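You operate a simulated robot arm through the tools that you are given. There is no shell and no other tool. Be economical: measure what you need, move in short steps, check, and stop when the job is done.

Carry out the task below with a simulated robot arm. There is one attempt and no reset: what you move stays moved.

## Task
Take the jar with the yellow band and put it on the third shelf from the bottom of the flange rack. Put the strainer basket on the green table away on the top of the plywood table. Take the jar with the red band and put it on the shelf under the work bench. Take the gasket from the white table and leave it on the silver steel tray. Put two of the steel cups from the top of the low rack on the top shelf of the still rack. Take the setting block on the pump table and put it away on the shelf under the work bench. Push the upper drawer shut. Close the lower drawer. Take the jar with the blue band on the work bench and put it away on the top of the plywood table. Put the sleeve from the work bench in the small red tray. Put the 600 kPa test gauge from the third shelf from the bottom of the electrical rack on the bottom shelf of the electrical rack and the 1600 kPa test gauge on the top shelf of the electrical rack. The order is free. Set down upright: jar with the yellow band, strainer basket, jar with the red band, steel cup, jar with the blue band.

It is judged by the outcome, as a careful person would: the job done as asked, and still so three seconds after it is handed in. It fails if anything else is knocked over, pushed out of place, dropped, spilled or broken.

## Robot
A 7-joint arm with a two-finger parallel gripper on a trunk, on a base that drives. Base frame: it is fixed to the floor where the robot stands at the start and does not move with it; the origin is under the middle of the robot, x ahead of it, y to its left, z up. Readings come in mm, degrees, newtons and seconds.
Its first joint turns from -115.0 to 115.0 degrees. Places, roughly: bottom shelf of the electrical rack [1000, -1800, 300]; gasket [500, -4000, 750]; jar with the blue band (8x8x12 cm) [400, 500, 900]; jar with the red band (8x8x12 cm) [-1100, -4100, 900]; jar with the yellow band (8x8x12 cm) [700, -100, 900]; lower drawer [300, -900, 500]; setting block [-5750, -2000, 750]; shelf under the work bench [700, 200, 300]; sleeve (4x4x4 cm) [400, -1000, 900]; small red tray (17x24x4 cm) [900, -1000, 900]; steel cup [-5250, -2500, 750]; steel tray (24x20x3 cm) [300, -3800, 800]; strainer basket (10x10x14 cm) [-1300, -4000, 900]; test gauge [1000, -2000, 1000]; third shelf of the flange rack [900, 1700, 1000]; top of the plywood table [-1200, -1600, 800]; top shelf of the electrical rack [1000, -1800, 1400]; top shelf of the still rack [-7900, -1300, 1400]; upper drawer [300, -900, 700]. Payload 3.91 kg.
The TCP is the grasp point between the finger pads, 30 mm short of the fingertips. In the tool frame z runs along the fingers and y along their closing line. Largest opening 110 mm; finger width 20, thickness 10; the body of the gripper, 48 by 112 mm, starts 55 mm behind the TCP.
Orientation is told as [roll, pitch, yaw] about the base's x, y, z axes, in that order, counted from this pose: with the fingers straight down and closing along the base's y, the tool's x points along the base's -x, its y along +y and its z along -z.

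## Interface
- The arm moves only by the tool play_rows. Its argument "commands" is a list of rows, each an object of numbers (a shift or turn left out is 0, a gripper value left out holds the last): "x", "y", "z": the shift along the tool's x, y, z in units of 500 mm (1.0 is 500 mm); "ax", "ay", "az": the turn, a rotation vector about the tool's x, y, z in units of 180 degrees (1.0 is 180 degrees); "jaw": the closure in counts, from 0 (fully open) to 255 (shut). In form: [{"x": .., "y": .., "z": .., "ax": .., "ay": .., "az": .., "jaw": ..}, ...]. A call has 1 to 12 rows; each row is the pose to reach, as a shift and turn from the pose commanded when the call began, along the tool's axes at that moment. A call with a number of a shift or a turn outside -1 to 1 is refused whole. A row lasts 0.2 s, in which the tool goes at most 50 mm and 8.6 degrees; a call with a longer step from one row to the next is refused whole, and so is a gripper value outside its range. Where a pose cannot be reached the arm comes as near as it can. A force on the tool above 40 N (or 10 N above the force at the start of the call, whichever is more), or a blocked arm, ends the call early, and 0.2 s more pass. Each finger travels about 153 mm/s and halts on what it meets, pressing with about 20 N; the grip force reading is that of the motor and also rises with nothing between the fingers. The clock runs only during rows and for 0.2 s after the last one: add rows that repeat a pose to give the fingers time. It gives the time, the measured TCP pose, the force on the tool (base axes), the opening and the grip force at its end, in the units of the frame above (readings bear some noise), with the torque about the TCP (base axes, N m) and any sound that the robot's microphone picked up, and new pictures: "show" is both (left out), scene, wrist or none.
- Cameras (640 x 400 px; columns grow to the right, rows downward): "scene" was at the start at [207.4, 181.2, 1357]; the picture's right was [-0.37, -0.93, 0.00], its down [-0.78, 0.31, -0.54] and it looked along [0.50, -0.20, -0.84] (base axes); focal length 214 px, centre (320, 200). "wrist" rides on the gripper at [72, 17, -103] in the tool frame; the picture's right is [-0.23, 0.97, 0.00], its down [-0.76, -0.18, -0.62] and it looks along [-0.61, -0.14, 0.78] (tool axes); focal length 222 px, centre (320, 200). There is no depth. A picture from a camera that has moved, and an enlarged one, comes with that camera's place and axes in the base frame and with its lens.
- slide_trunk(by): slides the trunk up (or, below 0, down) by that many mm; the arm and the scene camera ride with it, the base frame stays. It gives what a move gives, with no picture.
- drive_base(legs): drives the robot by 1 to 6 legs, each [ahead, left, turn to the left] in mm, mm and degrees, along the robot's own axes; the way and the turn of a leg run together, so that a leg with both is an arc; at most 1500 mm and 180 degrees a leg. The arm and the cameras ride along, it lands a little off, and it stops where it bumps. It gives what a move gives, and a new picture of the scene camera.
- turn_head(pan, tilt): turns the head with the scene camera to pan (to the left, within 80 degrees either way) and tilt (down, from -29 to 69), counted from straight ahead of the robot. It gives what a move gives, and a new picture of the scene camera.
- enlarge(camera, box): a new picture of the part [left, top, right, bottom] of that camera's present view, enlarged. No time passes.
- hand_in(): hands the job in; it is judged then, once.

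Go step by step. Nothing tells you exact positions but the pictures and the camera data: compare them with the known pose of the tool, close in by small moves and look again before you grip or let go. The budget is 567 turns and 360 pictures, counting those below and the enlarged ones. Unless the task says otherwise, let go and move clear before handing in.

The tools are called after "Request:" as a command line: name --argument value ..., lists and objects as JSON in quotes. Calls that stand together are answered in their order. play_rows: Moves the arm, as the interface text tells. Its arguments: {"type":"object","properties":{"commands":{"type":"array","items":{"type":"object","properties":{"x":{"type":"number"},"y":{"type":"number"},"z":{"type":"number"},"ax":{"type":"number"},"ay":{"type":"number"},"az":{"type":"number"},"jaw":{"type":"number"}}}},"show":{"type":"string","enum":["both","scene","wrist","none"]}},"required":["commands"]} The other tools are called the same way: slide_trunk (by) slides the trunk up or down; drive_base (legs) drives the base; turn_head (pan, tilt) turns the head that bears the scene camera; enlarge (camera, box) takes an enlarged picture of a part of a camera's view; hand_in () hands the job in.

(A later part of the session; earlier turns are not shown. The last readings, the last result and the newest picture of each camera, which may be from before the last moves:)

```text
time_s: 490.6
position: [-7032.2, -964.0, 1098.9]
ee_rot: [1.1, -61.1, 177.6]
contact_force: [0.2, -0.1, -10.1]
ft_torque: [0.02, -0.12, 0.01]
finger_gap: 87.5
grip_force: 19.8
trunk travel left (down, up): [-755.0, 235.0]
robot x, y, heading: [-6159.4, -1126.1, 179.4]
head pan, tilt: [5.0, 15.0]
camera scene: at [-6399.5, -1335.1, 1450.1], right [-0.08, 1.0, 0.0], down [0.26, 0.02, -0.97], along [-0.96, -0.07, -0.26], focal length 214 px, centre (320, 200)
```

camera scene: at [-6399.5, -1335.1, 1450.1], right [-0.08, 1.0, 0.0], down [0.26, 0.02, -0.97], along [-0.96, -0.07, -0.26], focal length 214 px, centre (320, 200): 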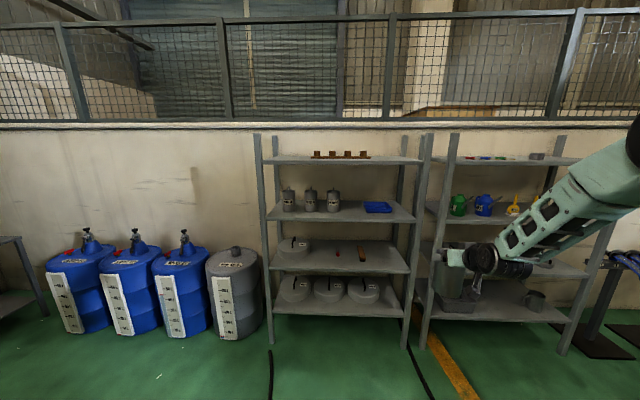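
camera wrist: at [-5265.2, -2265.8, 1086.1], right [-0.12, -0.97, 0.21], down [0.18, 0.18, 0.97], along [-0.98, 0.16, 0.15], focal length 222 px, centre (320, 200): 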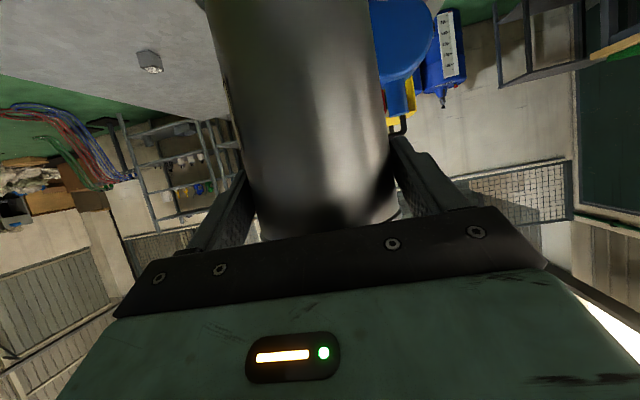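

The left rack is the still rack; its top shelf (z≈1354, front x≈−7490) has only a comb at the back. I raise the cup and place it at about (−7590,−1220).

Request:
slide_trunk --by 230

Request:
play_rows --commands '[{"x": -0.08, "z": -0.044}, {"x": -0.16, "z": -0.088}, {"x": -0.24, "z": -0.132}, {"x": -0.315, "z": -0.173}]' --show "none"

Request:
drive_base --legs '[[300, 256, 0.6]]'

Request:
play_rows --commands '[{"jaw": 255}]' --show "wrist"

```text
time_s: 493.1
position: [-7032.5, -965.0, 1329.1]
ee_rot: [1.2, -61.1, 177.8]
contact_force: [-0.4, 0.7, -10.7]
ft_torque: [-0.01, -0.19, 0.02]
finger_gap: 87.6
grip_force: 20.6
trunk travel left (down, up): [-985.0, 5.0]
robot x, y, heading: [-6164.5, -1125.1, 179.4]
head pan, tilt: [5.0, 15.0]
```

```text
time_s: 494.1
position: [-7033.7, -960.7, 1509.6]
ee_rot: [1.3, -61.0, 177.7]
contact_force: [-0.5, 0.1, -9.7]
ft_torque: [0.0, -0.16, -0.02]
finger_gap: 87.4
grip_force: 19.6
trunk travel left (down, up): [-985.0, 5.0]
robot x, y, heading: [-6163.5, -1126.6, 179.6]
head pan, tilt: [5.0, 15.0]
```

```text
time_s: 496.4
position: [-7323.0, -1204.8, 1506.3]
ee_rot: [1.2, -60.6, 178.4]
contact_force: [-0.7, -0.2, -10.3]
ft_torque: [0.02, -0.18, -0.02]
finger_gap: 87.5
grip_force: 20.3
trunk travel left (down, up): [-985.0, 5.0]
robot x, y, heading: [-6447.6, -1358.6, -179.6]
head pan, tilt: [5.0, 15.0]
stopped in leg 1: the robot was blocked; the commanded pose is now the measured one
camera scene: at [-6685.3, -1571.6, 1680.2], right [-0.09, 1.0, 0.0], down [0.26, 0.02, -0.97], along [-0.96, -0.09, -0.26], focal length 214 px, centre (320, 200)
```

scene: 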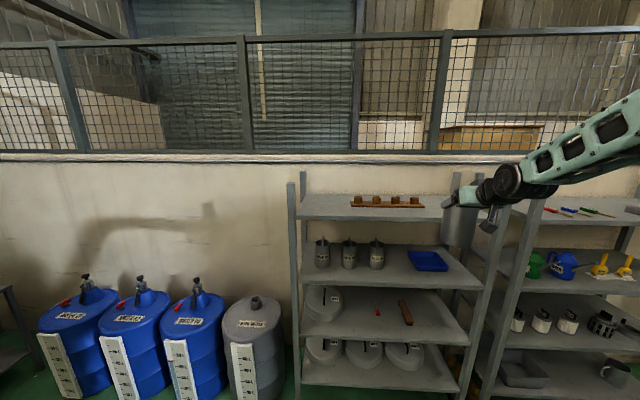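

```text
time_s: 496.8
position: [-7322.1, -1204.7, 1506.8]
ee_rot: [1.3, -60.7, 178.4]
contact_force: [0.1, 0.5, -10.3]
ft_torque: [0.01, -0.14, 0.02]
finger_gap: 87.5
grip_force: 20.2
trunk travel left (down, up): [-985.0, 5.0]
robot x, y, heading: [-6450.7, -1359.6, -179.7]
head pan, tilt: [5.0, 15.0]
camera wrist: at [-7196.4, -1223.4, 1495.0], right [-0.12, -0.97, 0.21], down [0.17, 0.19, 0.97], along [-0.98, 0.15, 0.15], focal length 222 px, centre (320, 200)
```

wrist: 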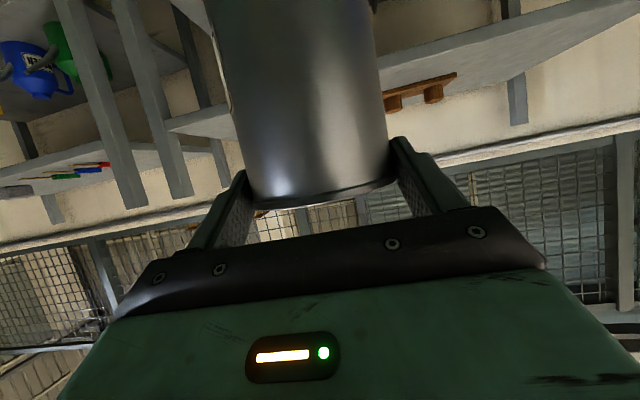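

Blocked lightly by the pump table's corner; I step right and go straight ahead, placing at y≈−1170.

Request:
drive_base --legs '[[0, -36, -0.3], [200, 0, 0]]'

Request:
play_rows --commands '[{"jaw": 255}]' --show "wrist"

```text
time_s: 498.9
position: [-7522.3, -1162.3, 1507.9]
ee_rot: [1.3, -60.8, 178.0]
contact_force: [1.3, -0.6, -10.2]
ft_torque: [0.01, -0.16, 0.0]
finger_gap: 87.3
grip_force: 20.1
trunk travel left (down, up): [-985.0, 5.0]
robot x, y, heading: [-6652.6, -1321.2, 179.9]
head pan, tilt: [5.0, 15.0]
camera scene: at [-6888.4, -1532.8, 1680.2], right [-0.08, 1.0, 0.0], down [0.26, 0.02, -0.97], along [-0.96, -0.08, -0.26], focal length 214 px, centre (320, 200)
```

scene: 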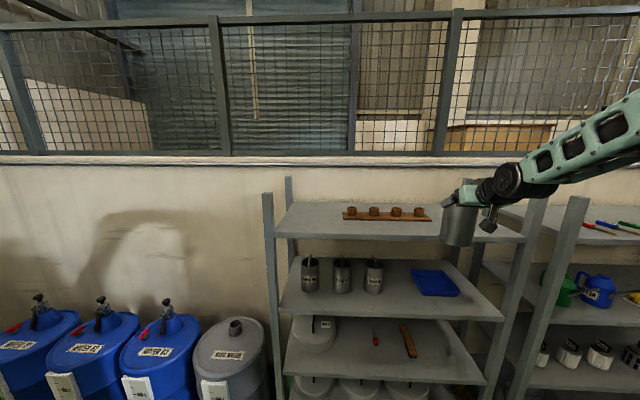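

```text
time_s: 499.3
position: [-7523.4, -1162.1, 1506.5]
ee_rot: [1.3, -60.7, 178.0]
contact_force: [0.1, -0.2, -9.9]
ft_torque: [0.0, -0.15, 0.0]
finger_gap: 87.5
grip_force: 19.4
trunk travel left (down, up): [-985.0, 5.0]
robot x, y, heading: [-6653.4, -1322.7, 179.6]
head pan, tilt: [5.0, 15.0]
camera wrist: at [-7397.6, -1181.2, 1494.4], right [-0.13, -0.97, 0.21], down [0.17, 0.19, 0.97], along [-0.98, 0.16, 0.14], focal length 222 px, centre (320, 200)
```

wrist: 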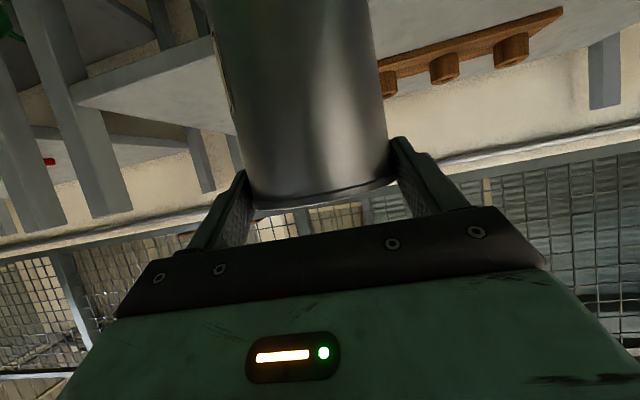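

The shelf front is nearer x −7600, so I go 165 mm further to put the cup at about (−7700,−1165).

Request:
drive_base --legs '[[165, 0, 0]]'

Request:
slide_trunk --by -20

Request:
play_rows --commands '[{"jaw": 255}]' --show "both"

```text
time_s: 500.7
position: [-7686.0, -1163.1, 1507.5]
ee_rot: [1.3, -60.7, 178.0]
contact_force: [0.3, -0.9, -9.9]
ft_torque: [0.01, -0.15, 0.03]
finger_gap: 87.6
grip_force: 20.2
trunk travel left (down, up): [-985.0, 5.0]
robot x, y, heading: [-6815.0, -1323.2, 179.8]
head pan, tilt: [5.0, 15.0]
camera scene: at [-7051.2, -1532.3, 1680.2], right [-0.08, 1.0, 0.0], down [0.26, 0.02, -0.97], along [-0.96, -0.08, -0.26], focal length 214 px, centre (320, 200)
```

scene: 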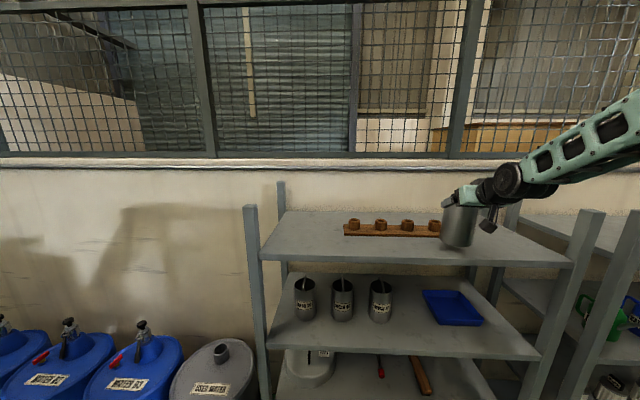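

```text
time_s: 501.4
position: [-7686.3, -1162.8, 1487.2]
ee_rot: [1.1, -60.6, 178.0]
contact_force: [0.4, -0.4, -10.0]
ft_torque: [0.04, -0.17, 0.0]
finger_gap: 87.3
grip_force: 20.3
trunk travel left (down, up): [-965.0, 25.0]
robot x, y, heading: [-6816.4, -1324.8, 180.1]
head pan, tilt: [5.0, 15.0]
```

```text
time_s: 501.8
position: [-7686.7, -1162.8, 1487.8]
ee_rot: [1.3, -60.7, 177.9]
contact_force: [0.1, 0.5, -10.1]
ft_torque: [0.0, -0.18, 0.0]
finger_gap: 87.7
grip_force: 20.2
trunk travel left (down, up): [-965.0, 25.0]
robot x, y, heading: [-6818.2, -1326.8, 179.8]
head pan, tilt: [5.0, 15.0]
camera scene: at [-7051.6, -1532.3, 1660.2], right [-0.08, 1.0, 0.0], down [0.26, 0.02, -0.97], along [-0.96, -0.08, -0.26], focal length 214 px, centre (320, 200)
camera wrist: at [-7561.0, -1181.2, 1474.8], right [-0.13, -0.97, 0.21], down [0.17, 0.19, 0.97], along [-0.98, 0.16, 0.15], focal length 222 px, centre (320, 200)
```

scene: 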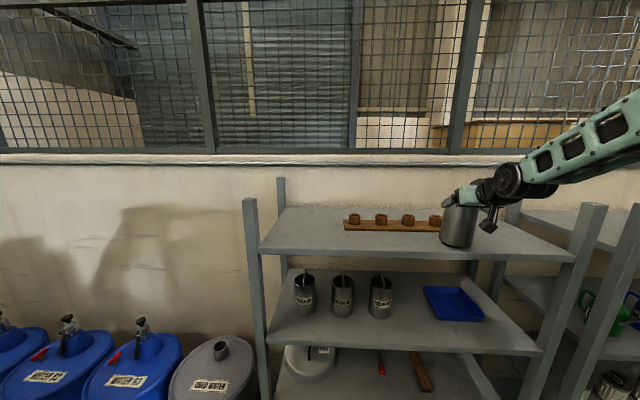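
wrist: 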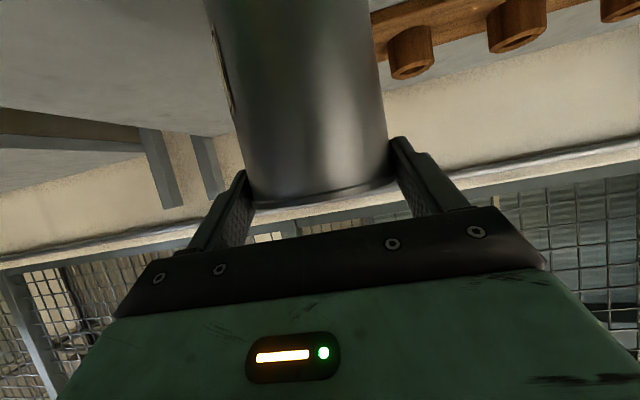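

Request:
drive_base --legs '[[-12, -30, 0]]'

Request:
slide_trunk --by -10

Request:
slide_trunk --by -5

Request:
slide_trunk --by -4

Request:
slide_trunk --by -4

```text
time_s: 502.6
position: [-7674.9, -1131.9, 1487.5]
ee_rot: [1.3, -60.8, 178.2]
contact_force: [-1.1, -0.4, -9.9]
ft_torque: [0.02, -0.16, -0.03]
finger_gap: 87.4
grip_force: 19.7
trunk travel left (down, up): [-965.0, 25.0]
robot x, y, heading: [-6803.7, -1293.3, 179.7]
head pan, tilt: [5.0, 15.0]
camera scene: at [-7039.5, -1502.2, 1660.2], right [-0.08, 1.0, 0.0], down [0.26, 0.02, -0.97], along [-0.96, -0.08, -0.26], focal length 214 px, centre (320, 200)
```

scene: 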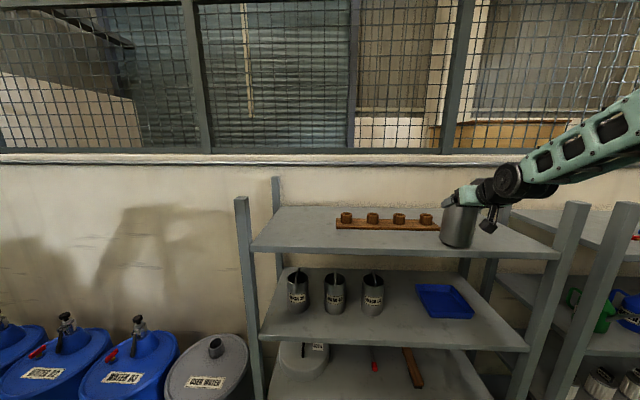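

```text
time_s: 503.2
position: [-7673.5, -1132.1, 1478.2]
ee_rot: [1.2, -60.8, 178.1]
contact_force: [1.6, 1.0, -4.3]
ft_torque: [0.24, -0.08, -0.06]
finger_gap: 87.4
grip_force: 19.8
trunk travel left (down, up): [-955.0, 35.0]
robot x, y, heading: [-6804.4, -1291.8, 179.8]
head pan, tilt: [5.0, 15.0]
```

```text
time_s: 503.7
position: [-7674.2, -1132.7, 1477.4]
ee_rot: [1.1, -61.3, 178.2]
contact_force: [2.3, -2.1, 15.2]
ft_torque: [0.47, 0.52, 0.17]
finger_gap: 87.5
grip_force: 20.4
trunk travel left (down, up): [-950.0, 40.0]
robot x, y, heading: [-6806.8, -1291.2, 179.5]
head pan, tilt: [5.0, 15.0]
```

```text
time_s: 504.3
position: [-7673.1, -1132.5, 1470.2]
ee_rot: [1.2, -61.0, 178.0]
contact_force: [-1.9, -4.3, 18.2]
ft_torque: [0.31, 0.4, 0.18]
finger_gap: 87.6
grip_force: 19.5
trunk travel left (down, up): [-946.0, 44.0]
robot x, y, heading: [-6801.3, -1288.8, 179.5]
head pan, tilt: [5.0, 15.0]
```

```text
time_s: 504.8
position: [-7674.2, -1133.5, 1465.5]
ee_rot: [1.3, -60.8, 178.1]
contact_force: [0.1, -3.6, 16.6]
ft_torque: [0.27, 0.56, 0.24]
finger_gap: 87.6
grip_force: 20.2
trunk travel left (down, up): [-942.0, 48.0]
robot x, y, heading: [-6804.5, -1293.3, 179.9]
head pan, tilt: [5.0, 15.0]
```

Request:
slide_trunk --by 3

Request:
play_rows --commands '[{"jaw": 48}, {"jaw": 40}, {"jaw": 20}, {"jaw": 0}, {"jaw": 0}]' --show "wrist"

Request:
drive_base --legs '[[-300, 0, 0]]'

```text
time_s: 505.3
position: [-7672.9, -1133.6, 1465.9]
ee_rot: [1.3, -60.4, 178.0]
contact_force: [0.5, -4.7, 3.2]
ft_torque: [0.0, 0.23, 0.17]
finger_gap: 87.3
grip_force: 19.8
trunk travel left (down, up): [-945.0, 45.0]
robot x, y, heading: [-6805.1, -1293.7, 179.8]
head pan, tilt: [5.0, 15.0]
```

```text
time_s: 506.5
position: [-7674.4, -1132.6, 1466.5]
ee_rot: [1.2, -60.8, 178.0]
contact_force: [-0.3, -0.2, 0.4]
ft_torque: [0.0, -0.05, 0.02]
finger_gap: 110.0
grip_force: 0.1
trunk travel left (down, up): [-945.0, 45.0]
robot x, y, heading: [-6804.6, -1291.6, 179.8]
head pan, tilt: [5.0, 15.0]
camera wrist: at [-7548.3, -1150.9, 1455.2], right [-0.13, -0.97, 0.21], down [0.18, 0.19, 0.97], along [-0.98, 0.16, 0.15], focal length 222 px, centre (320, 200)
```

wrist: 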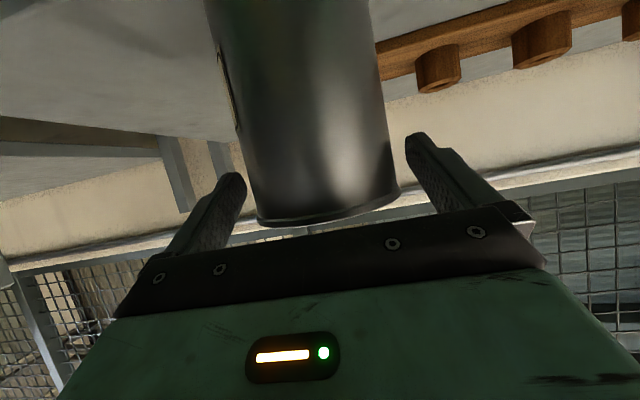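

```text
time_s: 508.6
position: [-7369.9, -1132.4, 1467.0]
ee_rot: [1.2, -60.7, 177.9]
contact_force: [-0.3, 0.5, -1.3]
ft_torque: [-0.01, -0.01, 0.01]
finger_gap: 110.2
grip_force: 0.0
trunk travel left (down, up): [-945.0, 45.0]
robot x, y, heading: [-6497.1, -1295.2, 179.8]
head pan, tilt: [5.0, 15.0]
camera scene: at [-6735.5, -1503.1, 1640.3], right [-0.08, 1.0, 0.0], down [0.26, 0.02, -0.97], along [-0.96, -0.08, -0.26], focal length 214 px, centre (320, 200)
```

scene: 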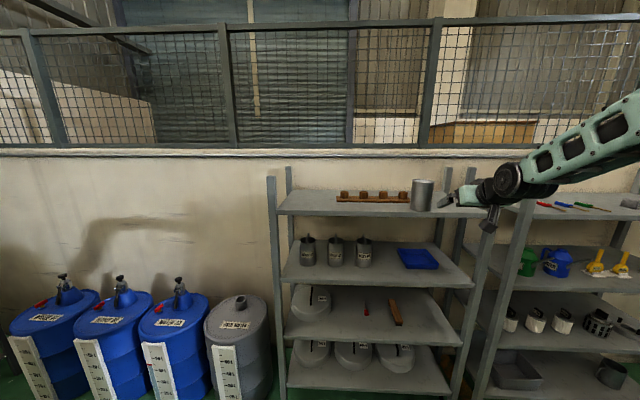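

Cup 1 stands on the top shelf. I return for the second cup, at about (−5327,−2426).

Request:
drive_base --legs '[[0, -140, 0], [-1400, 0, 0], [-800, 0, 0], [0, 1430, 0]]'

Request:
play_rows --commands '[{"x": 0.08, "z": 0.044}, {"x": 0.16, "z": 0.088}, {"x": 0.24, "z": 0.132}, {"x": 0.315, "z": 0.173}]' --show "none"

Request:
slide_trunk --by -384

Request:
turn_head --pan 0 --tilt 35

Request:
play_rows --commands '[{"jaw": 0}]' --show "wrist"

```text
time_s: 526.9
position: [-5194.7, -2403.0, 1467.6]
ee_rot: [1.2, -60.8, 177.3]
contact_force: [-0.7, 0.3, -0.1]
ft_torque: [0.03, -0.01, 0.0]
finger_gap: 109.7
grip_force: 0.2
trunk travel left (down, up): [-945.0, 45.0]
robot x, y, heading: [-4326.0, -2572.8, 179.1]
head pan, tilt: [5.0, 15.0]
camera scene: at [-4564.3, -2781.2, 1640.3], right [-0.07, 1.0, 0.0], down [0.26, 0.02, -0.97], along [-0.96, -0.07, -0.26], focal length 214 px, centre (320, 200)
```

scene: 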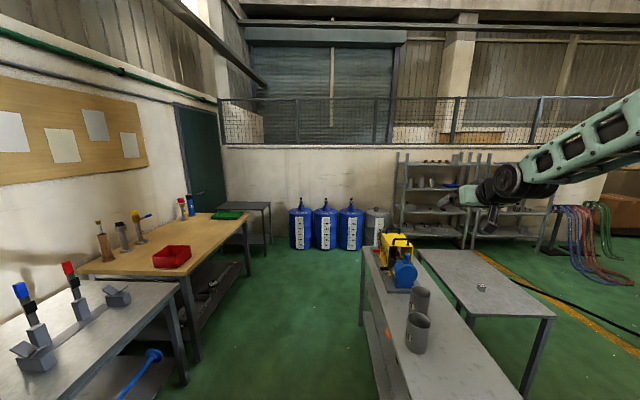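

```text
time_s: 527.9
position: [-5194.1, -2405.2, 1286.5]
ee_rot: [1.2, -60.8, 177.3]
contact_force: [-0.3, -1.1, 0.1]
ft_torque: [0.0, 0.03, 0.01]
finger_gap: 110.0
grip_force: 0.1
trunk travel left (down, up): [-945.0, 45.0]
robot x, y, heading: [-4325.9, -2576.0, 178.8]
head pan, tilt: [5.0, 15.0]
```

```text
time_s: 531.6
position: [-5193.3, -2405.7, 902.1]
ee_rot: [1.2, -60.7, 177.3]
contact_force: [0.0, -1.1, -0.2]
ft_torque: [0.02, -0.01, 0.01]
finger_gap: 109.9
grip_force: 0.1
trunk travel left (down, up): [-561.0, 429.0]
robot x, y, heading: [-4327.0, -2577.4, 179.2]
head pan, tilt: [5.0, 15.0]
```

```text
time_s: 532.4
position: [-5193.3, -2407.2, 902.2]
ee_rot: [1.2, -60.8, 177.3]
contact_force: [-0.6, 0.5, -0.6]
ft_torque: [0.01, -0.02, -0.04]
finger_gap: 110.1
grip_force: 0.2
trunk travel left (down, up): [-561.0, 429.0]
robot x, y, heading: [-4325.8, -2571.7, 179.2]
head pan, tilt: [0.0, 35.0]
camera scene: at [-4559.2, -2773.2, 1224.4], right [0.02, 1.0, 0.0], down [0.57, -0.01, -0.82], along [-0.82, 0.01, -0.57], focal length 214 px, centre (320, 200)
```

scene: 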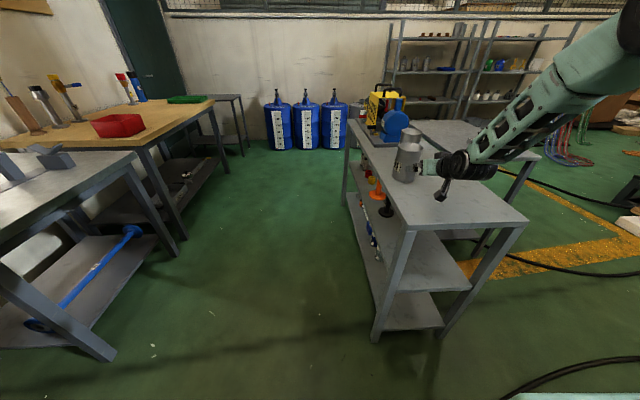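

```text
time_s: 532.8
position: [-5194.1, -2405.5, 903.0]
ee_rot: [1.2, -60.8, 177.4]
contact_force: [0.2, 0.4, -0.3]
ft_torque: [-0.01, -0.02, 0.0]
finger_gap: 110.0
grip_force: 0.0
trunk travel left (down, up): [-561.0, 429.0]
robot x, y, heading: [-4324.6, -2573.2, 179.1]
head pan, tilt: [0.0, 35.0]
camera wrist: at [-5068.0, -2425.6, 890.4], right [-0.14, -0.97, 0.21], down [0.18, 0.18, 0.97], along [-0.97, 0.17, 0.15], focal length 222 px, centre (320, 200)
```

wrist: 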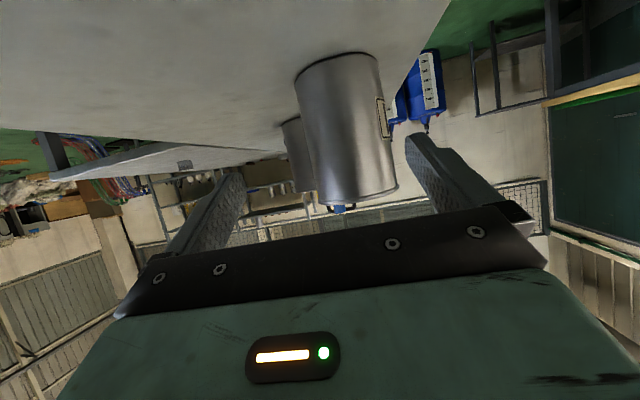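

Request:
drive_base --legs '[[0, 8, 0.9], [70, 0, 0]]'

Request:
play_rows --commands '[{"jaw": 0}]' --show "wrist"

```text
time_s: 534.2
position: [-5266.7, -2427.2, 902.4]
ee_rot: [1.3, -60.7, 178.3]
contact_force: [-0.2, -0.5, -0.3]
ft_torque: [0.01, 0.0, 0.02]
finger_gap: 109.9
grip_force: 0.0
trunk travel left (down, up): [-561.0, 429.0]
robot x, y, heading: [-4400.7, -2580.1, 180.3]
head pan, tilt: [0.0, 35.0]
camera scene: at [-4627.5, -2784.7, 1224.3], right [0.0, 1.0, 0.0], down [0.57, 0.0, -0.82], along [-0.82, 0.0, -0.57], focal length 214 px, centre (320, 200)
```

scene: 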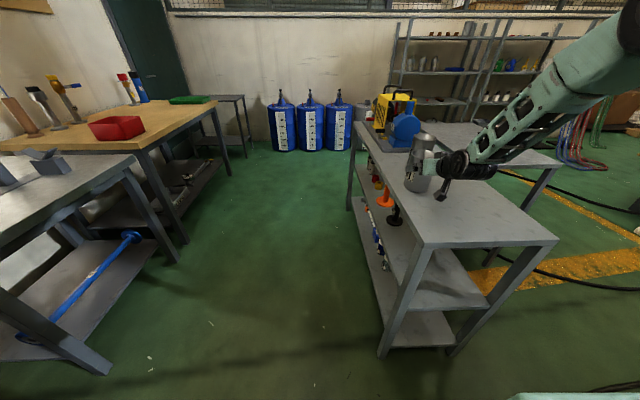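

```text
time_s: 534.6
position: [-5266.3, -2428.1, 903.7]
ee_rot: [1.2, -60.8, 178.3]
contact_force: [-0.3, -0.1, -0.5]
ft_torque: [-0.02, -0.01, -0.04]
finger_gap: 110.0
grip_force: 0.0
trunk travel left (down, up): [-561.0, 429.0]
robot x, y, heading: [-4398.3, -2583.3, 180.1]
head pan, tilt: [0.0, 35.0]
camera wrist: at [-5141.8, -2445.5, 890.5], right [-0.12, -0.97, 0.21], down [0.17, 0.19, 0.97], along [-0.98, 0.15, 0.15], focal length 222 px, centre (320, 200)
```

wrist: 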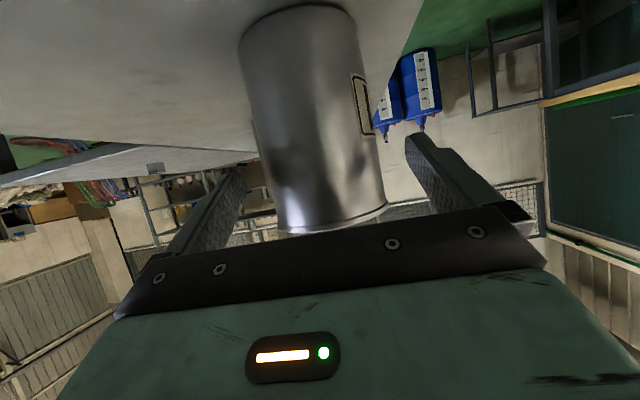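

Request:
slide_trunk --by -4

Request:
drive_base --legs '[[37, 0, 0]]'

Request:
play_rows --commands '[{"jaw": 0}, {"jaw": 255}, {"jaw": 255}, {"jaw": 255}]' --show "wrist"

```text
time_s: 535.1
position: [-5267.0, -2427.3, 899.9]
ee_rot: [1.2, -60.7, 178.2]
contact_force: [0.1, -0.2, -0.6]
ft_torque: [0.0, -0.01, 0.0]
finger_gap: 110.2
grip_force: 0.1
trunk travel left (down, up): [-557.0, 433.0]
robot x, y, heading: [-4398.5, -2583.8, 179.9]
head pan, tilt: [0.0, 35.0]
```

```text
time_s: 536.0
position: [-5303.6, -2427.3, 898.6]
ee_rot: [1.2, -60.8, 178.2]
contact_force: [-0.6, 0.6, 0.2]
ft_torque: [-0.01, 0.02, 0.0]
finger_gap: 110.0
grip_force: 0.1
trunk travel left (down, up): [-557.0, 433.0]
robot x, y, heading: [-4436.9, -2582.6, 180.0]
head pan, tilt: [0.0, 35.0]
camera scene: at [-4664.6, -2784.7, 1220.3], right [0.0, 1.0, 0.0], down [0.57, 0.0, -0.82], along [-0.82, 0.0, -0.57], focal length 214 px, centre (320, 200)
```

scene: 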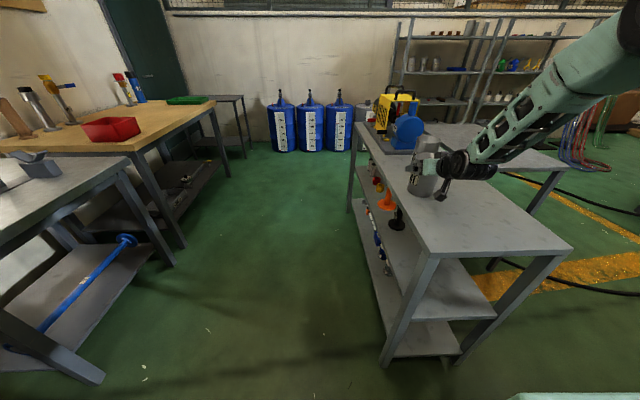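

```text
time_s: 537.0
position: [-5304.3, -2426.8, 900.0]
ee_rot: [1.1, -60.8, 178.3]
contact_force: [0.7, 3.9, 1.7]
ft_torque: [0.84, -0.01, -0.09]
finger_gap: 87.4
grip_force: 20.6
trunk travel left (down, up): [-557.0, 433.0]
robot x, y, heading: [-4435.7, -2582.4, 180.0]
head pan, tilt: [0.0, 35.0]
camera wrist: at [-5179.0, -2444.8, 886.5], right [-0.12, -0.97, 0.21], down [0.17, 0.18, 0.97], along [-0.98, 0.16, 0.15], focal length 222 px, centre (320, 200)
```

wrist: 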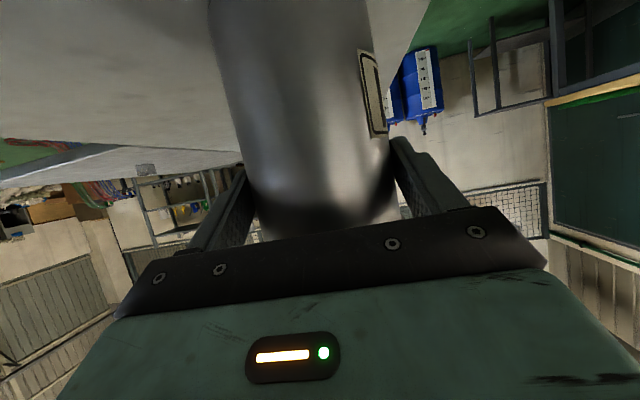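

Second cup gripped. I raise it and drive back to the still rack.

Request:
slide_trunk --by 400

Request:
drive_base --legs '[[-140, 0, 0], [0, -1430, 0], [1500, 0, 0], [400, 0, 0]]'

Request:
play_rows --commands '[{"x": -0.08, "z": -0.044}, {"x": -0.16, "z": -0.088}, {"x": -0.24, "z": -0.132}, {"x": -0.325, "z": -0.178}]' --show "wrist"

```text
time_s: 540.8
position: [-5305.4, -2428.2, 1298.3]
ee_rot: [1.1, -60.7, 178.2]
contact_force: [-0.4, 0.3, -10.0]
ft_torque: [-0.03, -0.17, -0.04]
finger_gap: 86.8
grip_force: 20.3
trunk travel left (down, up): [-957.0, 33.0]
robot x, y, heading: [-4436.2, -2581.1, 179.8]
head pan, tilt: [0.0, 35.0]
```

```text
time_s: 558.1
position: [-7084.9, -979.3, 1299.1]
ee_rot: [1.2, -60.7, 177.9]
contact_force: [0.0, 0.1, -10.5]
ft_torque: [-0.01, -0.2, -0.03]
finger_gap: 87.2
grip_force: 19.7
trunk travel left (down, up): [-957.0, 33.0]
robot x, y, heading: [-6214.3, -1140.9, 179.8]
head pan, tilt: [0.0, 35.0]
camera scene: at [-6446.9, -1340.3, 1620.3], right [0.01, 1.0, 0.0], down [0.57, 0.0, -0.82], along [-0.82, 0.01, -0.57], focal length 214 px, centre (320, 200)
```

scene: 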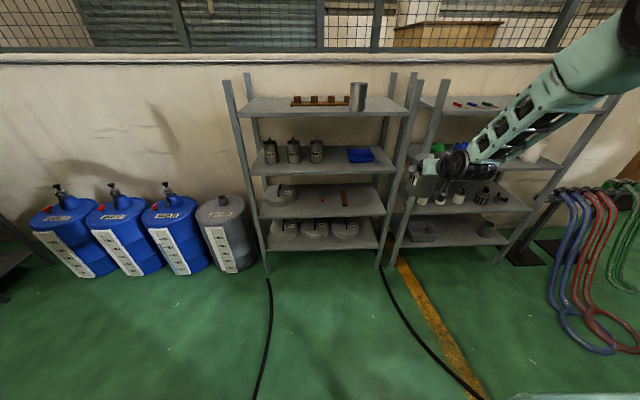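

```text
time_s: 559.1
position: [-7086.7, -975.4, 1482.9]
ee_rot: [1.3, -60.6, 177.8]
contact_force: [-0.4, -0.8, -10.9]
ft_torque: [0.01, -0.13, -0.03]
finger_gap: 87.1
grip_force: 20.1
trunk travel left (down, up): [-957.0, 33.0]
robot x, y, heading: [-6215.4, -1137.9, 179.9]
head pan, tilt: [0.0, 35.0]
camera wrist: at [-6961.7, -994.7, 1470.4], right [-0.13, -0.97, 0.21], down [0.17, 0.18, 0.97], along [-0.98, 0.16, 0.14], focal length 222 px, centre (320, 200)
```

wrist: 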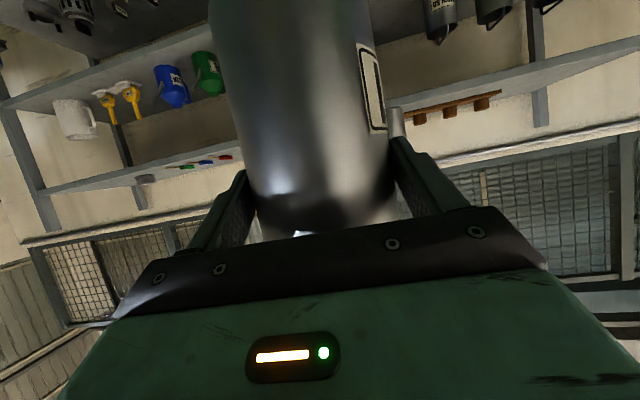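

Request:
slide_trunk --by 32

Request:
drive_base --legs '[[425, 165, 0], [0, 0, 8.7]]'

Request:
turn_head --pan -10 --tilt 20

Request:
play_rows --commands '[{"jaw": 255}]' --show "wrist"

```text
time_s: 559.8
position: [-7087.7, -975.2, 1514.8]
ee_rot: [1.2, -60.7, 177.9]
contact_force: [0.3, 0.4, -10.3]
ft_torque: [0.0, -0.18, 0.01]
finger_gap: 87.5
grip_force: 19.9
trunk travel left (down, up): [-989.0, 1.0]
robot x, y, heading: [-6216.5, -1136.0, 179.4]
head pan, tilt: [0.0, 35.0]
```

```text
time_s: 563.2
position: [-7514.7, -1279.9, 1512.9]
ee_rot: [1.2, -60.7, -172.8]
contact_force: [-0.3, 0.7, -10.1]
ft_torque: [0.02, -0.16, -0.03]
finger_gap: 87.2
grip_force: 19.9
trunk travel left (down, up): [-989.0, 1.0]
robot x, y, heading: [-6629.2, -1300.5, -171.1]
head pan, tilt: [0.0, 35.0]
camera scene: at [-6824.6, -1537.8, 1652.3], right [-0.15, 0.99, 0.0], down [0.57, 0.09, -0.82], along [-0.81, -0.13, -0.57], focal length 214 px, centre (320, 200)
```

scene: 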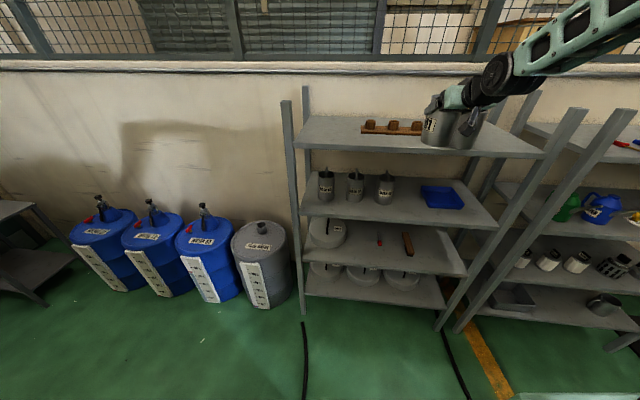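

```text
time_s: 563.9
position: [-7516.2, -1280.4, 1514.1]
ee_rot: [1.1, -60.6, -172.9]
contact_force: [0.1, 0.3, -10.0]
ft_torque: [0.04, -0.18, -0.02]
finger_gap: 87.3
grip_force: 19.9
trunk travel left (down, up): [-989.0, 1.0]
robot x, y, heading: [-6625.3, -1299.0, -171.4]
head pan, tilt: [-10.0, 20.0]
camera scene: at [-6830.8, -1522.6, 1676.0], right [0.02, 1.0, 0.0], down [0.34, -0.01, -0.94], along [-0.94, 0.02, -0.34], focal length 214 px, centre (320, 200)
```

scene: 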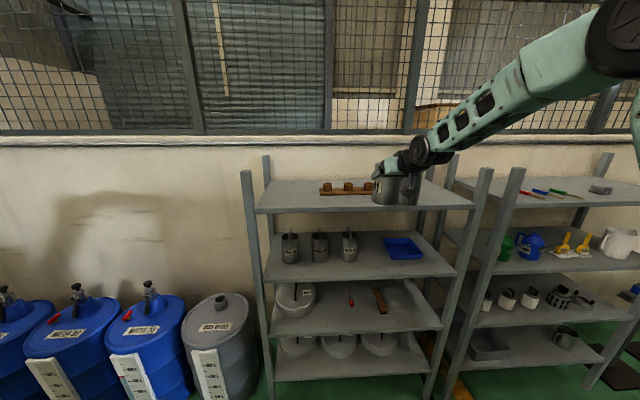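

```text
time_s: 564.3
position: [-7515.5, -1280.5, 1514.7]
ee_rot: [1.2, -60.7, -172.9]
contact_force: [-0.2, -0.6, -10.3]
ft_torque: [0.03, -0.19, 0.01]
finger_gap: 87.1
grip_force: 20.1
trunk travel left (down, up): [-989.0, 1.0]
robot x, y, heading: [-6632.1, -1296.6, -170.9]
head pan, tilt: [-10.0, 20.0]
camera wrist: at [-7388.2, -1279.3, 1502.3], right [0.03, -0.98, 0.21], down [0.14, 0.21, 0.97], along [-0.99, 0.0, 0.14], focal length 222 px, centre (320, 200)
```

wrist: 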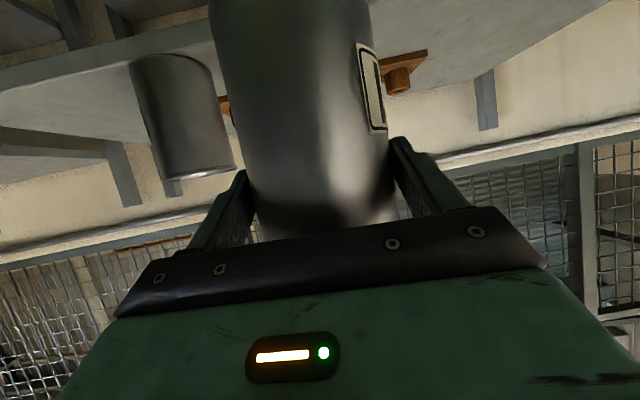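

Request:
drive_base --legs '[[152, 0, 0]]'

Request:
slide_trunk --by -28

Request:
play_rows --commands '[{"jaw": 255}]' --show "wrist"

```text
time_s: 565.7
position: [-7665.6, -1307.3, 1514.4]
ee_rot: [1.1, -60.7, -172.7]
contact_force: [0.4, 0.8, -9.7]
ft_torque: [0.02, -0.17, 0.02]
finger_gap: 87.4
grip_force: 19.9
trunk travel left (down, up): [-989.0, 1.0]
robot x, y, heading: [-6781.1, -1322.3, -170.8]
head pan, tilt: [-10.0, 20.0]
camera scene: at [-6980.9, -1546.9, 1676.1], right [0.02, 1.0, 0.0], down [0.34, -0.01, -0.94], along [-0.94, 0.02, -0.34], focal length 214 px, centre (320, 200)
```

scene: 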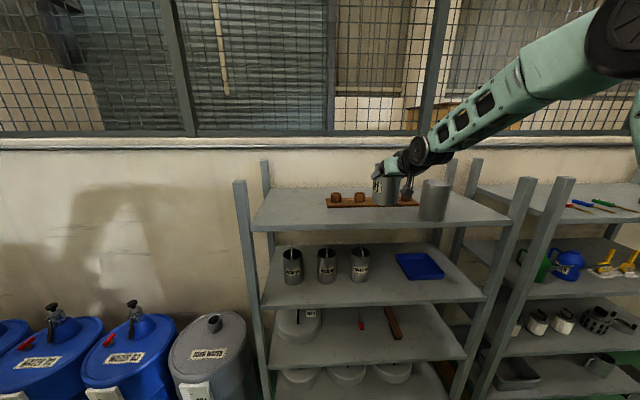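

```text
time_s: 566.5
position: [-7665.9, -1307.4, 1486.7]
ee_rot: [1.2, -60.6, -172.6]
contact_force: [-0.8, 0.1, -9.4]
ft_torque: [0.03, -0.18, 0.01]
finger_gap: 87.1
grip_force: 19.9
trunk travel left (down, up): [-961.0, 29.0]
robot x, y, heading: [-6778.9, -1328.5, -171.0]
head pan, tilt: [-10.0, 20.0]
```

```text
time_s: 566.9
position: [-7665.8, -1307.4, 1486.0]
ee_rot: [1.1, -60.5, -172.6]
contact_force: [0.0, 0.6, -10.6]
ft_torque: [0.05, -0.18, -0.03]
finger_gap: 87.0
grip_force: 20.3
trunk travel left (down, up): [-961.0, 29.0]
robot x, y, heading: [-6778.5, -1327.5, -171.0]
head pan, tilt: [-10.0, 20.0]
camera wrist: at [-7539.4, -1305.6, 1474.0], right [0.03, -0.98, 0.21], down [0.14, 0.21, 0.97], along [-0.99, 0.0, 0.14], focal length 222 px, centre (320, 200)
```

wrist: 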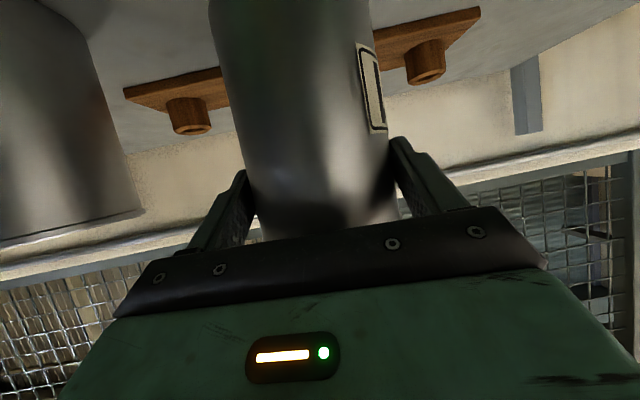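

Request:
slide_trunk --by -5

Request:
slide_trunk --by -4

Request:
slide_trunk --by -4

Request:
slide_trunk --by -4

```text
time_s: 567.4
position: [-7665.8, -1306.5, 1479.9]
ee_rot: [1.2, -60.6, -172.6]
contact_force: [-0.4, -0.4, -10.6]
ft_torque: [0.05, -0.16, 0.02]
finger_gap: 87.0
grip_force: 19.9
trunk travel left (down, up): [-956.0, 34.0]
robot x, y, heading: [-6779.4, -1327.7, -171.0]
head pan, tilt: [-10.0, 20.0]
```

```text
time_s: 567.9
position: [-7666.9, -1307.1, 1477.0]
ee_rot: [1.2, -60.7, -172.8]
contact_force: [0.2, 0.4, -11.2]
ft_torque: [0.02, -0.16, -0.01]
finger_gap: 87.0
grip_force: 20.0
trunk travel left (down, up): [-952.0, 38.0]
robot x, y, heading: [-6778.9, -1324.8, -170.8]
head pan, tilt: [-10.0, 20.0]
```

```text
time_s: 568.5
position: [-7666.6, -1307.2, 1474.2]
ee_rot: [1.2, -60.6, -172.7]
contact_force: [-0.2, -0.3, -9.5]
ft_torque: [0.01, -0.16, 0.02]
finger_gap: 87.2
grip_force: 19.9
trunk travel left (down, up): [-948.0, 42.0]
robot x, y, heading: [-6778.6, -1326.0, -171.1]
head pan, tilt: [-10.0, 20.0]
```

```text
time_s: 569.0
position: [-7666.1, -1307.3, 1469.3]
ee_rot: [1.2, -60.5, -172.7]
contact_force: [0.1, 0.2, -9.3]
ft_torque: [0.0, -0.15, -0.01]
finger_gap: 86.8
grip_force: 19.6
trunk travel left (down, up): [-944.0, 46.0]
robot x, y, heading: [-6782.5, -1324.9, -170.9]
head pan, tilt: [-10.0, 20.0]
```

Request:
slide_trunk --by -4

Request:
slide_trunk --by -4

Request:
play_rows --commands '[{"jaw": 255}]' --show "wrist"

```text
time_s: 569.5
position: [-7666.2, -1307.1, 1465.8]
ee_rot: [1.3, -60.5, -172.8]
contact_force: [0.0, 0.5, -10.0]
ft_torque: [0.03, -0.14, 0.01]
finger_gap: 87.0
grip_force: 20.2
trunk travel left (down, up): [-940.0, 50.0]
robot x, y, heading: [-6778.2, -1326.9, -171.1]
head pan, tilt: [-10.0, 20.0]
```

```text
time_s: 570.0
position: [-7666.6, -1307.3, 1461.9]
ee_rot: [1.2, -60.6, -172.7]
contact_force: [-0.1, -0.6, -11.4]
ft_torque: [0.03, -0.13, 0.0]
finger_gap: 87.0
grip_force: 19.8
trunk travel left (down, up): [-936.0, 54.0]
robot x, y, heading: [-6780.0, -1327.7, -170.8]
head pan, tilt: [-10.0, 20.0]
```

```text
time_s: 570.4
position: [-7666.4, -1307.0, 1460.6]
ee_rot: [1.2, -60.5, -172.6]
contact_force: [-0.2, 0.7, -9.4]
ft_torque: [0.07, -0.19, -0.02]
finger_gap: 87.0
grip_force: 20.2
trunk travel left (down, up): [-936.0, 54.0]
robot x, y, heading: [-6776.8, -1324.1, -170.9]
head pan, tilt: [-10.0, 20.0]
camera wrist: at [-7539.4, -1305.6, 1449.0], right [0.03, -0.98, 0.21], down [0.14, 0.21, 0.97], along [-0.99, 0.0, 0.14], focal length 222 px, centre (320, 200)
```

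wrist: 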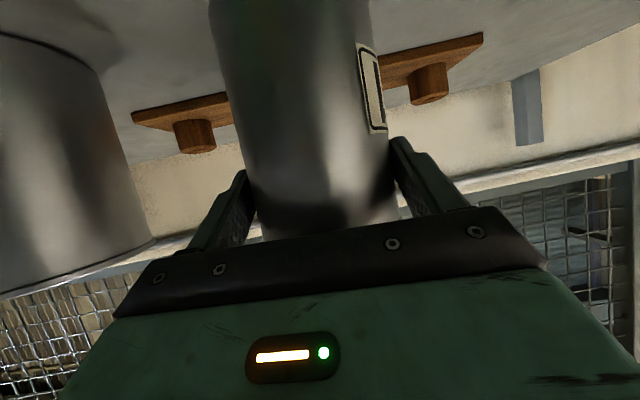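

Request:
slide_trunk --by -4

Request:
slide_trunk --by -4

Request:
slide_trunk --by -4

Request:
slide_trunk --by -4

```text
time_s: 571.0
position: [-7665.4, -1307.8, 1457.1]
ee_rot: [1.2, -60.6, -172.7]
contact_force: [-0.3, 0.7, -9.9]
ft_torque: [0.05, -0.16, 0.04]
finger_gap: 87.0
grip_force: 19.5
trunk travel left (down, up): [-932.0, 58.0]
robot x, y, heading: [-6778.9, -1327.2, -170.9]
head pan, tilt: [-10.0, 20.0]
```

```text
time_s: 571.5
position: [-7665.9, -1308.3, 1452.6]
ee_rot: [1.2, -60.6, -172.7]
contact_force: [-0.4, 0.4, -9.8]
ft_torque: [0.02, -0.17, -0.04]
finger_gap: 87.2
grip_force: 19.8
trunk travel left (down, up): [-928.0, 62.0]
robot x, y, heading: [-6778.3, -1326.4, -171.2]
head pan, tilt: [-10.0, 20.0]
```

```text
time_s: 572.0
position: [-7666.8, -1308.5, 1452.6]
ee_rot: [1.0, -61.0, -172.7]
contact_force: [2.7, 0.6, 2.8]
ft_torque: [0.57, -0.2, -0.09]
finger_gap: 87.1
grip_force: 20.1
trunk travel left (down, up): [-924.0, 66.0]
robot x, y, heading: [-6779.3, -1324.4, -171.3]
head pan, tilt: [-10.0, 20.0]
```

```text
time_s: 572.6
position: [-7665.8, -1308.2, 1449.4]
ee_rot: [1.2, -61.1, -172.7]
contact_force: [0.3, -1.8, 17.9]
ft_torque: [0.48, 0.37, -0.31]
finger_gap: 87.5
grip_force: 20.3
trunk travel left (down, up): [-920.0, 70.0]
robot x, y, heading: [-6780.3, -1325.4, -170.8]
head pan, tilt: [-10.0, 20.0]
```

Contact. I release the second cup and back out along the heading.

Request:
slide_trunk --by 3

Request:
play_rows --commands '[{"jaw": 48}, {"jaw": 40}, {"jaw": 20}, {"jaw": 0}, {"jaw": 0}]' --show "wrist"

Request:
drive_base --legs '[[-170, 0, 0]]'

```text
time_s: 573.1
position: [-7666.4, -1308.1, 1449.4]
ee_rot: [1.1, -60.6, -172.7]
contact_force: [-2.7, -4.1, 13.0]
ft_torque: [0.37, 0.42, 0.12]
finger_gap: 87.4
grip_force: 20.2
trunk travel left (down, up): [-923.0, 67.0]
robot x, y, heading: [-6774.0, -1324.7, -171.0]
head pan, tilt: [-10.0, 20.0]
```

```text
time_s: 574.3
position: [-7665.8, -1307.6, 1447.9]
ee_rot: [1.2, -60.7, -172.8]
contact_force: [-0.8, 0.4, 0.0]
ft_torque: [-0.01, 0.01, -0.03]
finger_gap: 109.9
grip_force: 0.1
trunk travel left (down, up): [-923.0, 67.0]
robot x, y, heading: [-6779.3, -1322.1, -171.0]
head pan, tilt: [-10.0, 20.0]
camera wrist: at [-7538.9, -1305.6, 1436.5], right [0.03, -0.98, 0.21], down [0.14, 0.21, 0.97], along [-0.99, 0.0, 0.14], focal length 222 px, centre (320, 200)
```

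wrist: 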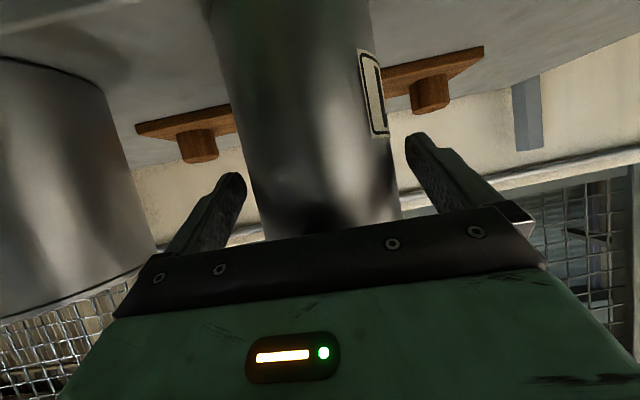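

```text
time_s: 575.8
position: [-7496.2, -1278.6, 1449.0]
ee_rot: [1.2, -60.6, -173.0]
contact_force: [0.1, -1.3, -0.3]
ft_torque: [0.03, 0.02, 0.01]
finger_gap: 110.0
grip_force: 0.1
trunk travel left (down, up): [-923.0, 67.0]
robot x, y, heading: [-6612.3, -1299.3, -171.0]
head pan, tilt: [-10.0, 20.0]
camera scene: at [-6811.3, -1519.4, 1610.1], right [0.02, 1.0, 0.0], down [0.34, -0.01, -0.94], along [-0.94, 0.02, -0.34], focal length 214 px, centre (320, 200)
```

scene: 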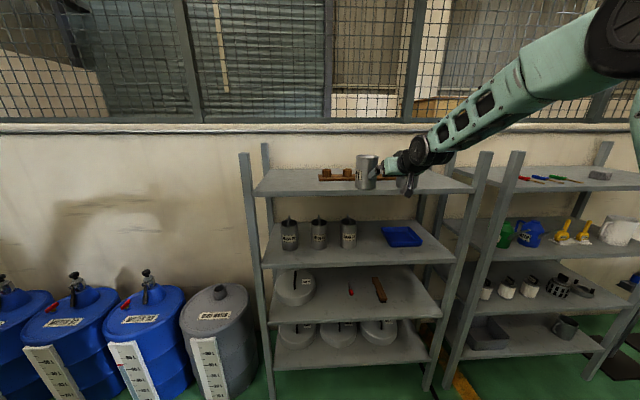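

Both cups stand on the still rack. Now the setting block on the pump table: I move north of the table and turn south.

Request:
drive_base --legs '[[-1007, -195, 0], [0, 0, 81]]'

Request:
turn_head --pan -10 --tilt 45

```text
time_s: 584.5
position: [-5820.3, -1831.9, 1448.8]
ee_rot: [1.2, -60.7, -93.8]
contact_force: [-0.6, 0.0, 0.6]
ft_torque: [0.0, -0.03, 0.0]
finger_gap: 110.1
grip_force: 0.1
trunk travel left (down, up): [-923.0, 67.0]
robot x, y, heading: [-5632.4, -966.4, -91.8]
head pan, tilt: [-10.0, 20.0]
camera scene: at [-5452.5, -1203.3, 1610.2], right [-0.98, 0.21, 0.0], down [0.07, 0.33, -0.94], along [-0.19, -0.92, -0.34], focal length 214 px, centre (320, 200)
```

scene: 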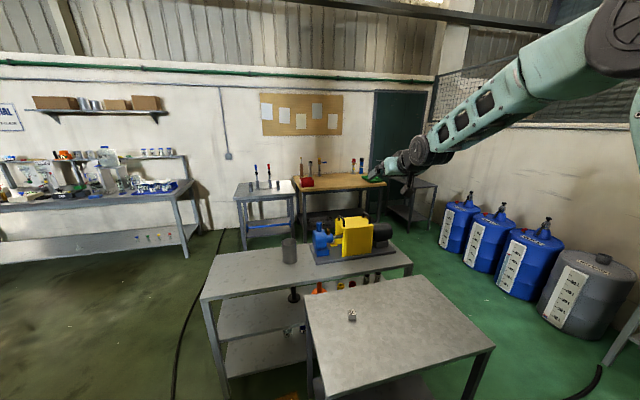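

```text
time_s: 585.4
position: [-5820.1, -1832.0, 1449.1]
ee_rot: [1.1, -60.7, -93.6]
contact_force: [-0.6, 0.3, -0.8]
ft_torque: [0.0, 0.02, -0.03]
finger_gap: 110.1
grip_force: 0.1
trunk travel left (down, up): [-923.0, 67.0]
robot x, y, heading: [-5632.3, -966.3, -92.0]
head pan, tilt: [-10.0, 45.0]
camera scene: at [-5450.0, -1191.7, 1571.6], right [-0.98, 0.21, 0.0], down [0.15, 0.69, -0.71], along [-0.15, -0.69, -0.71], focal length 214 px, centre (320, 200)
```

scene: 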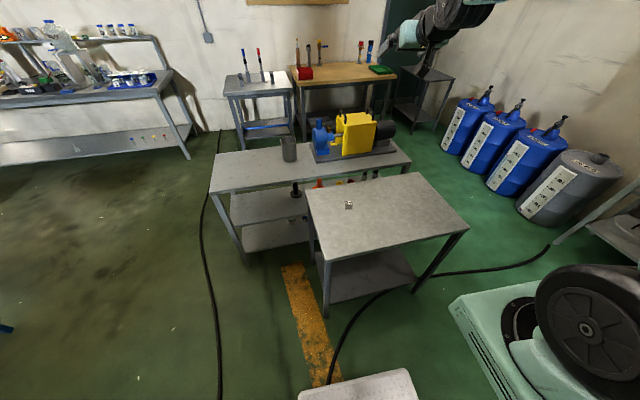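

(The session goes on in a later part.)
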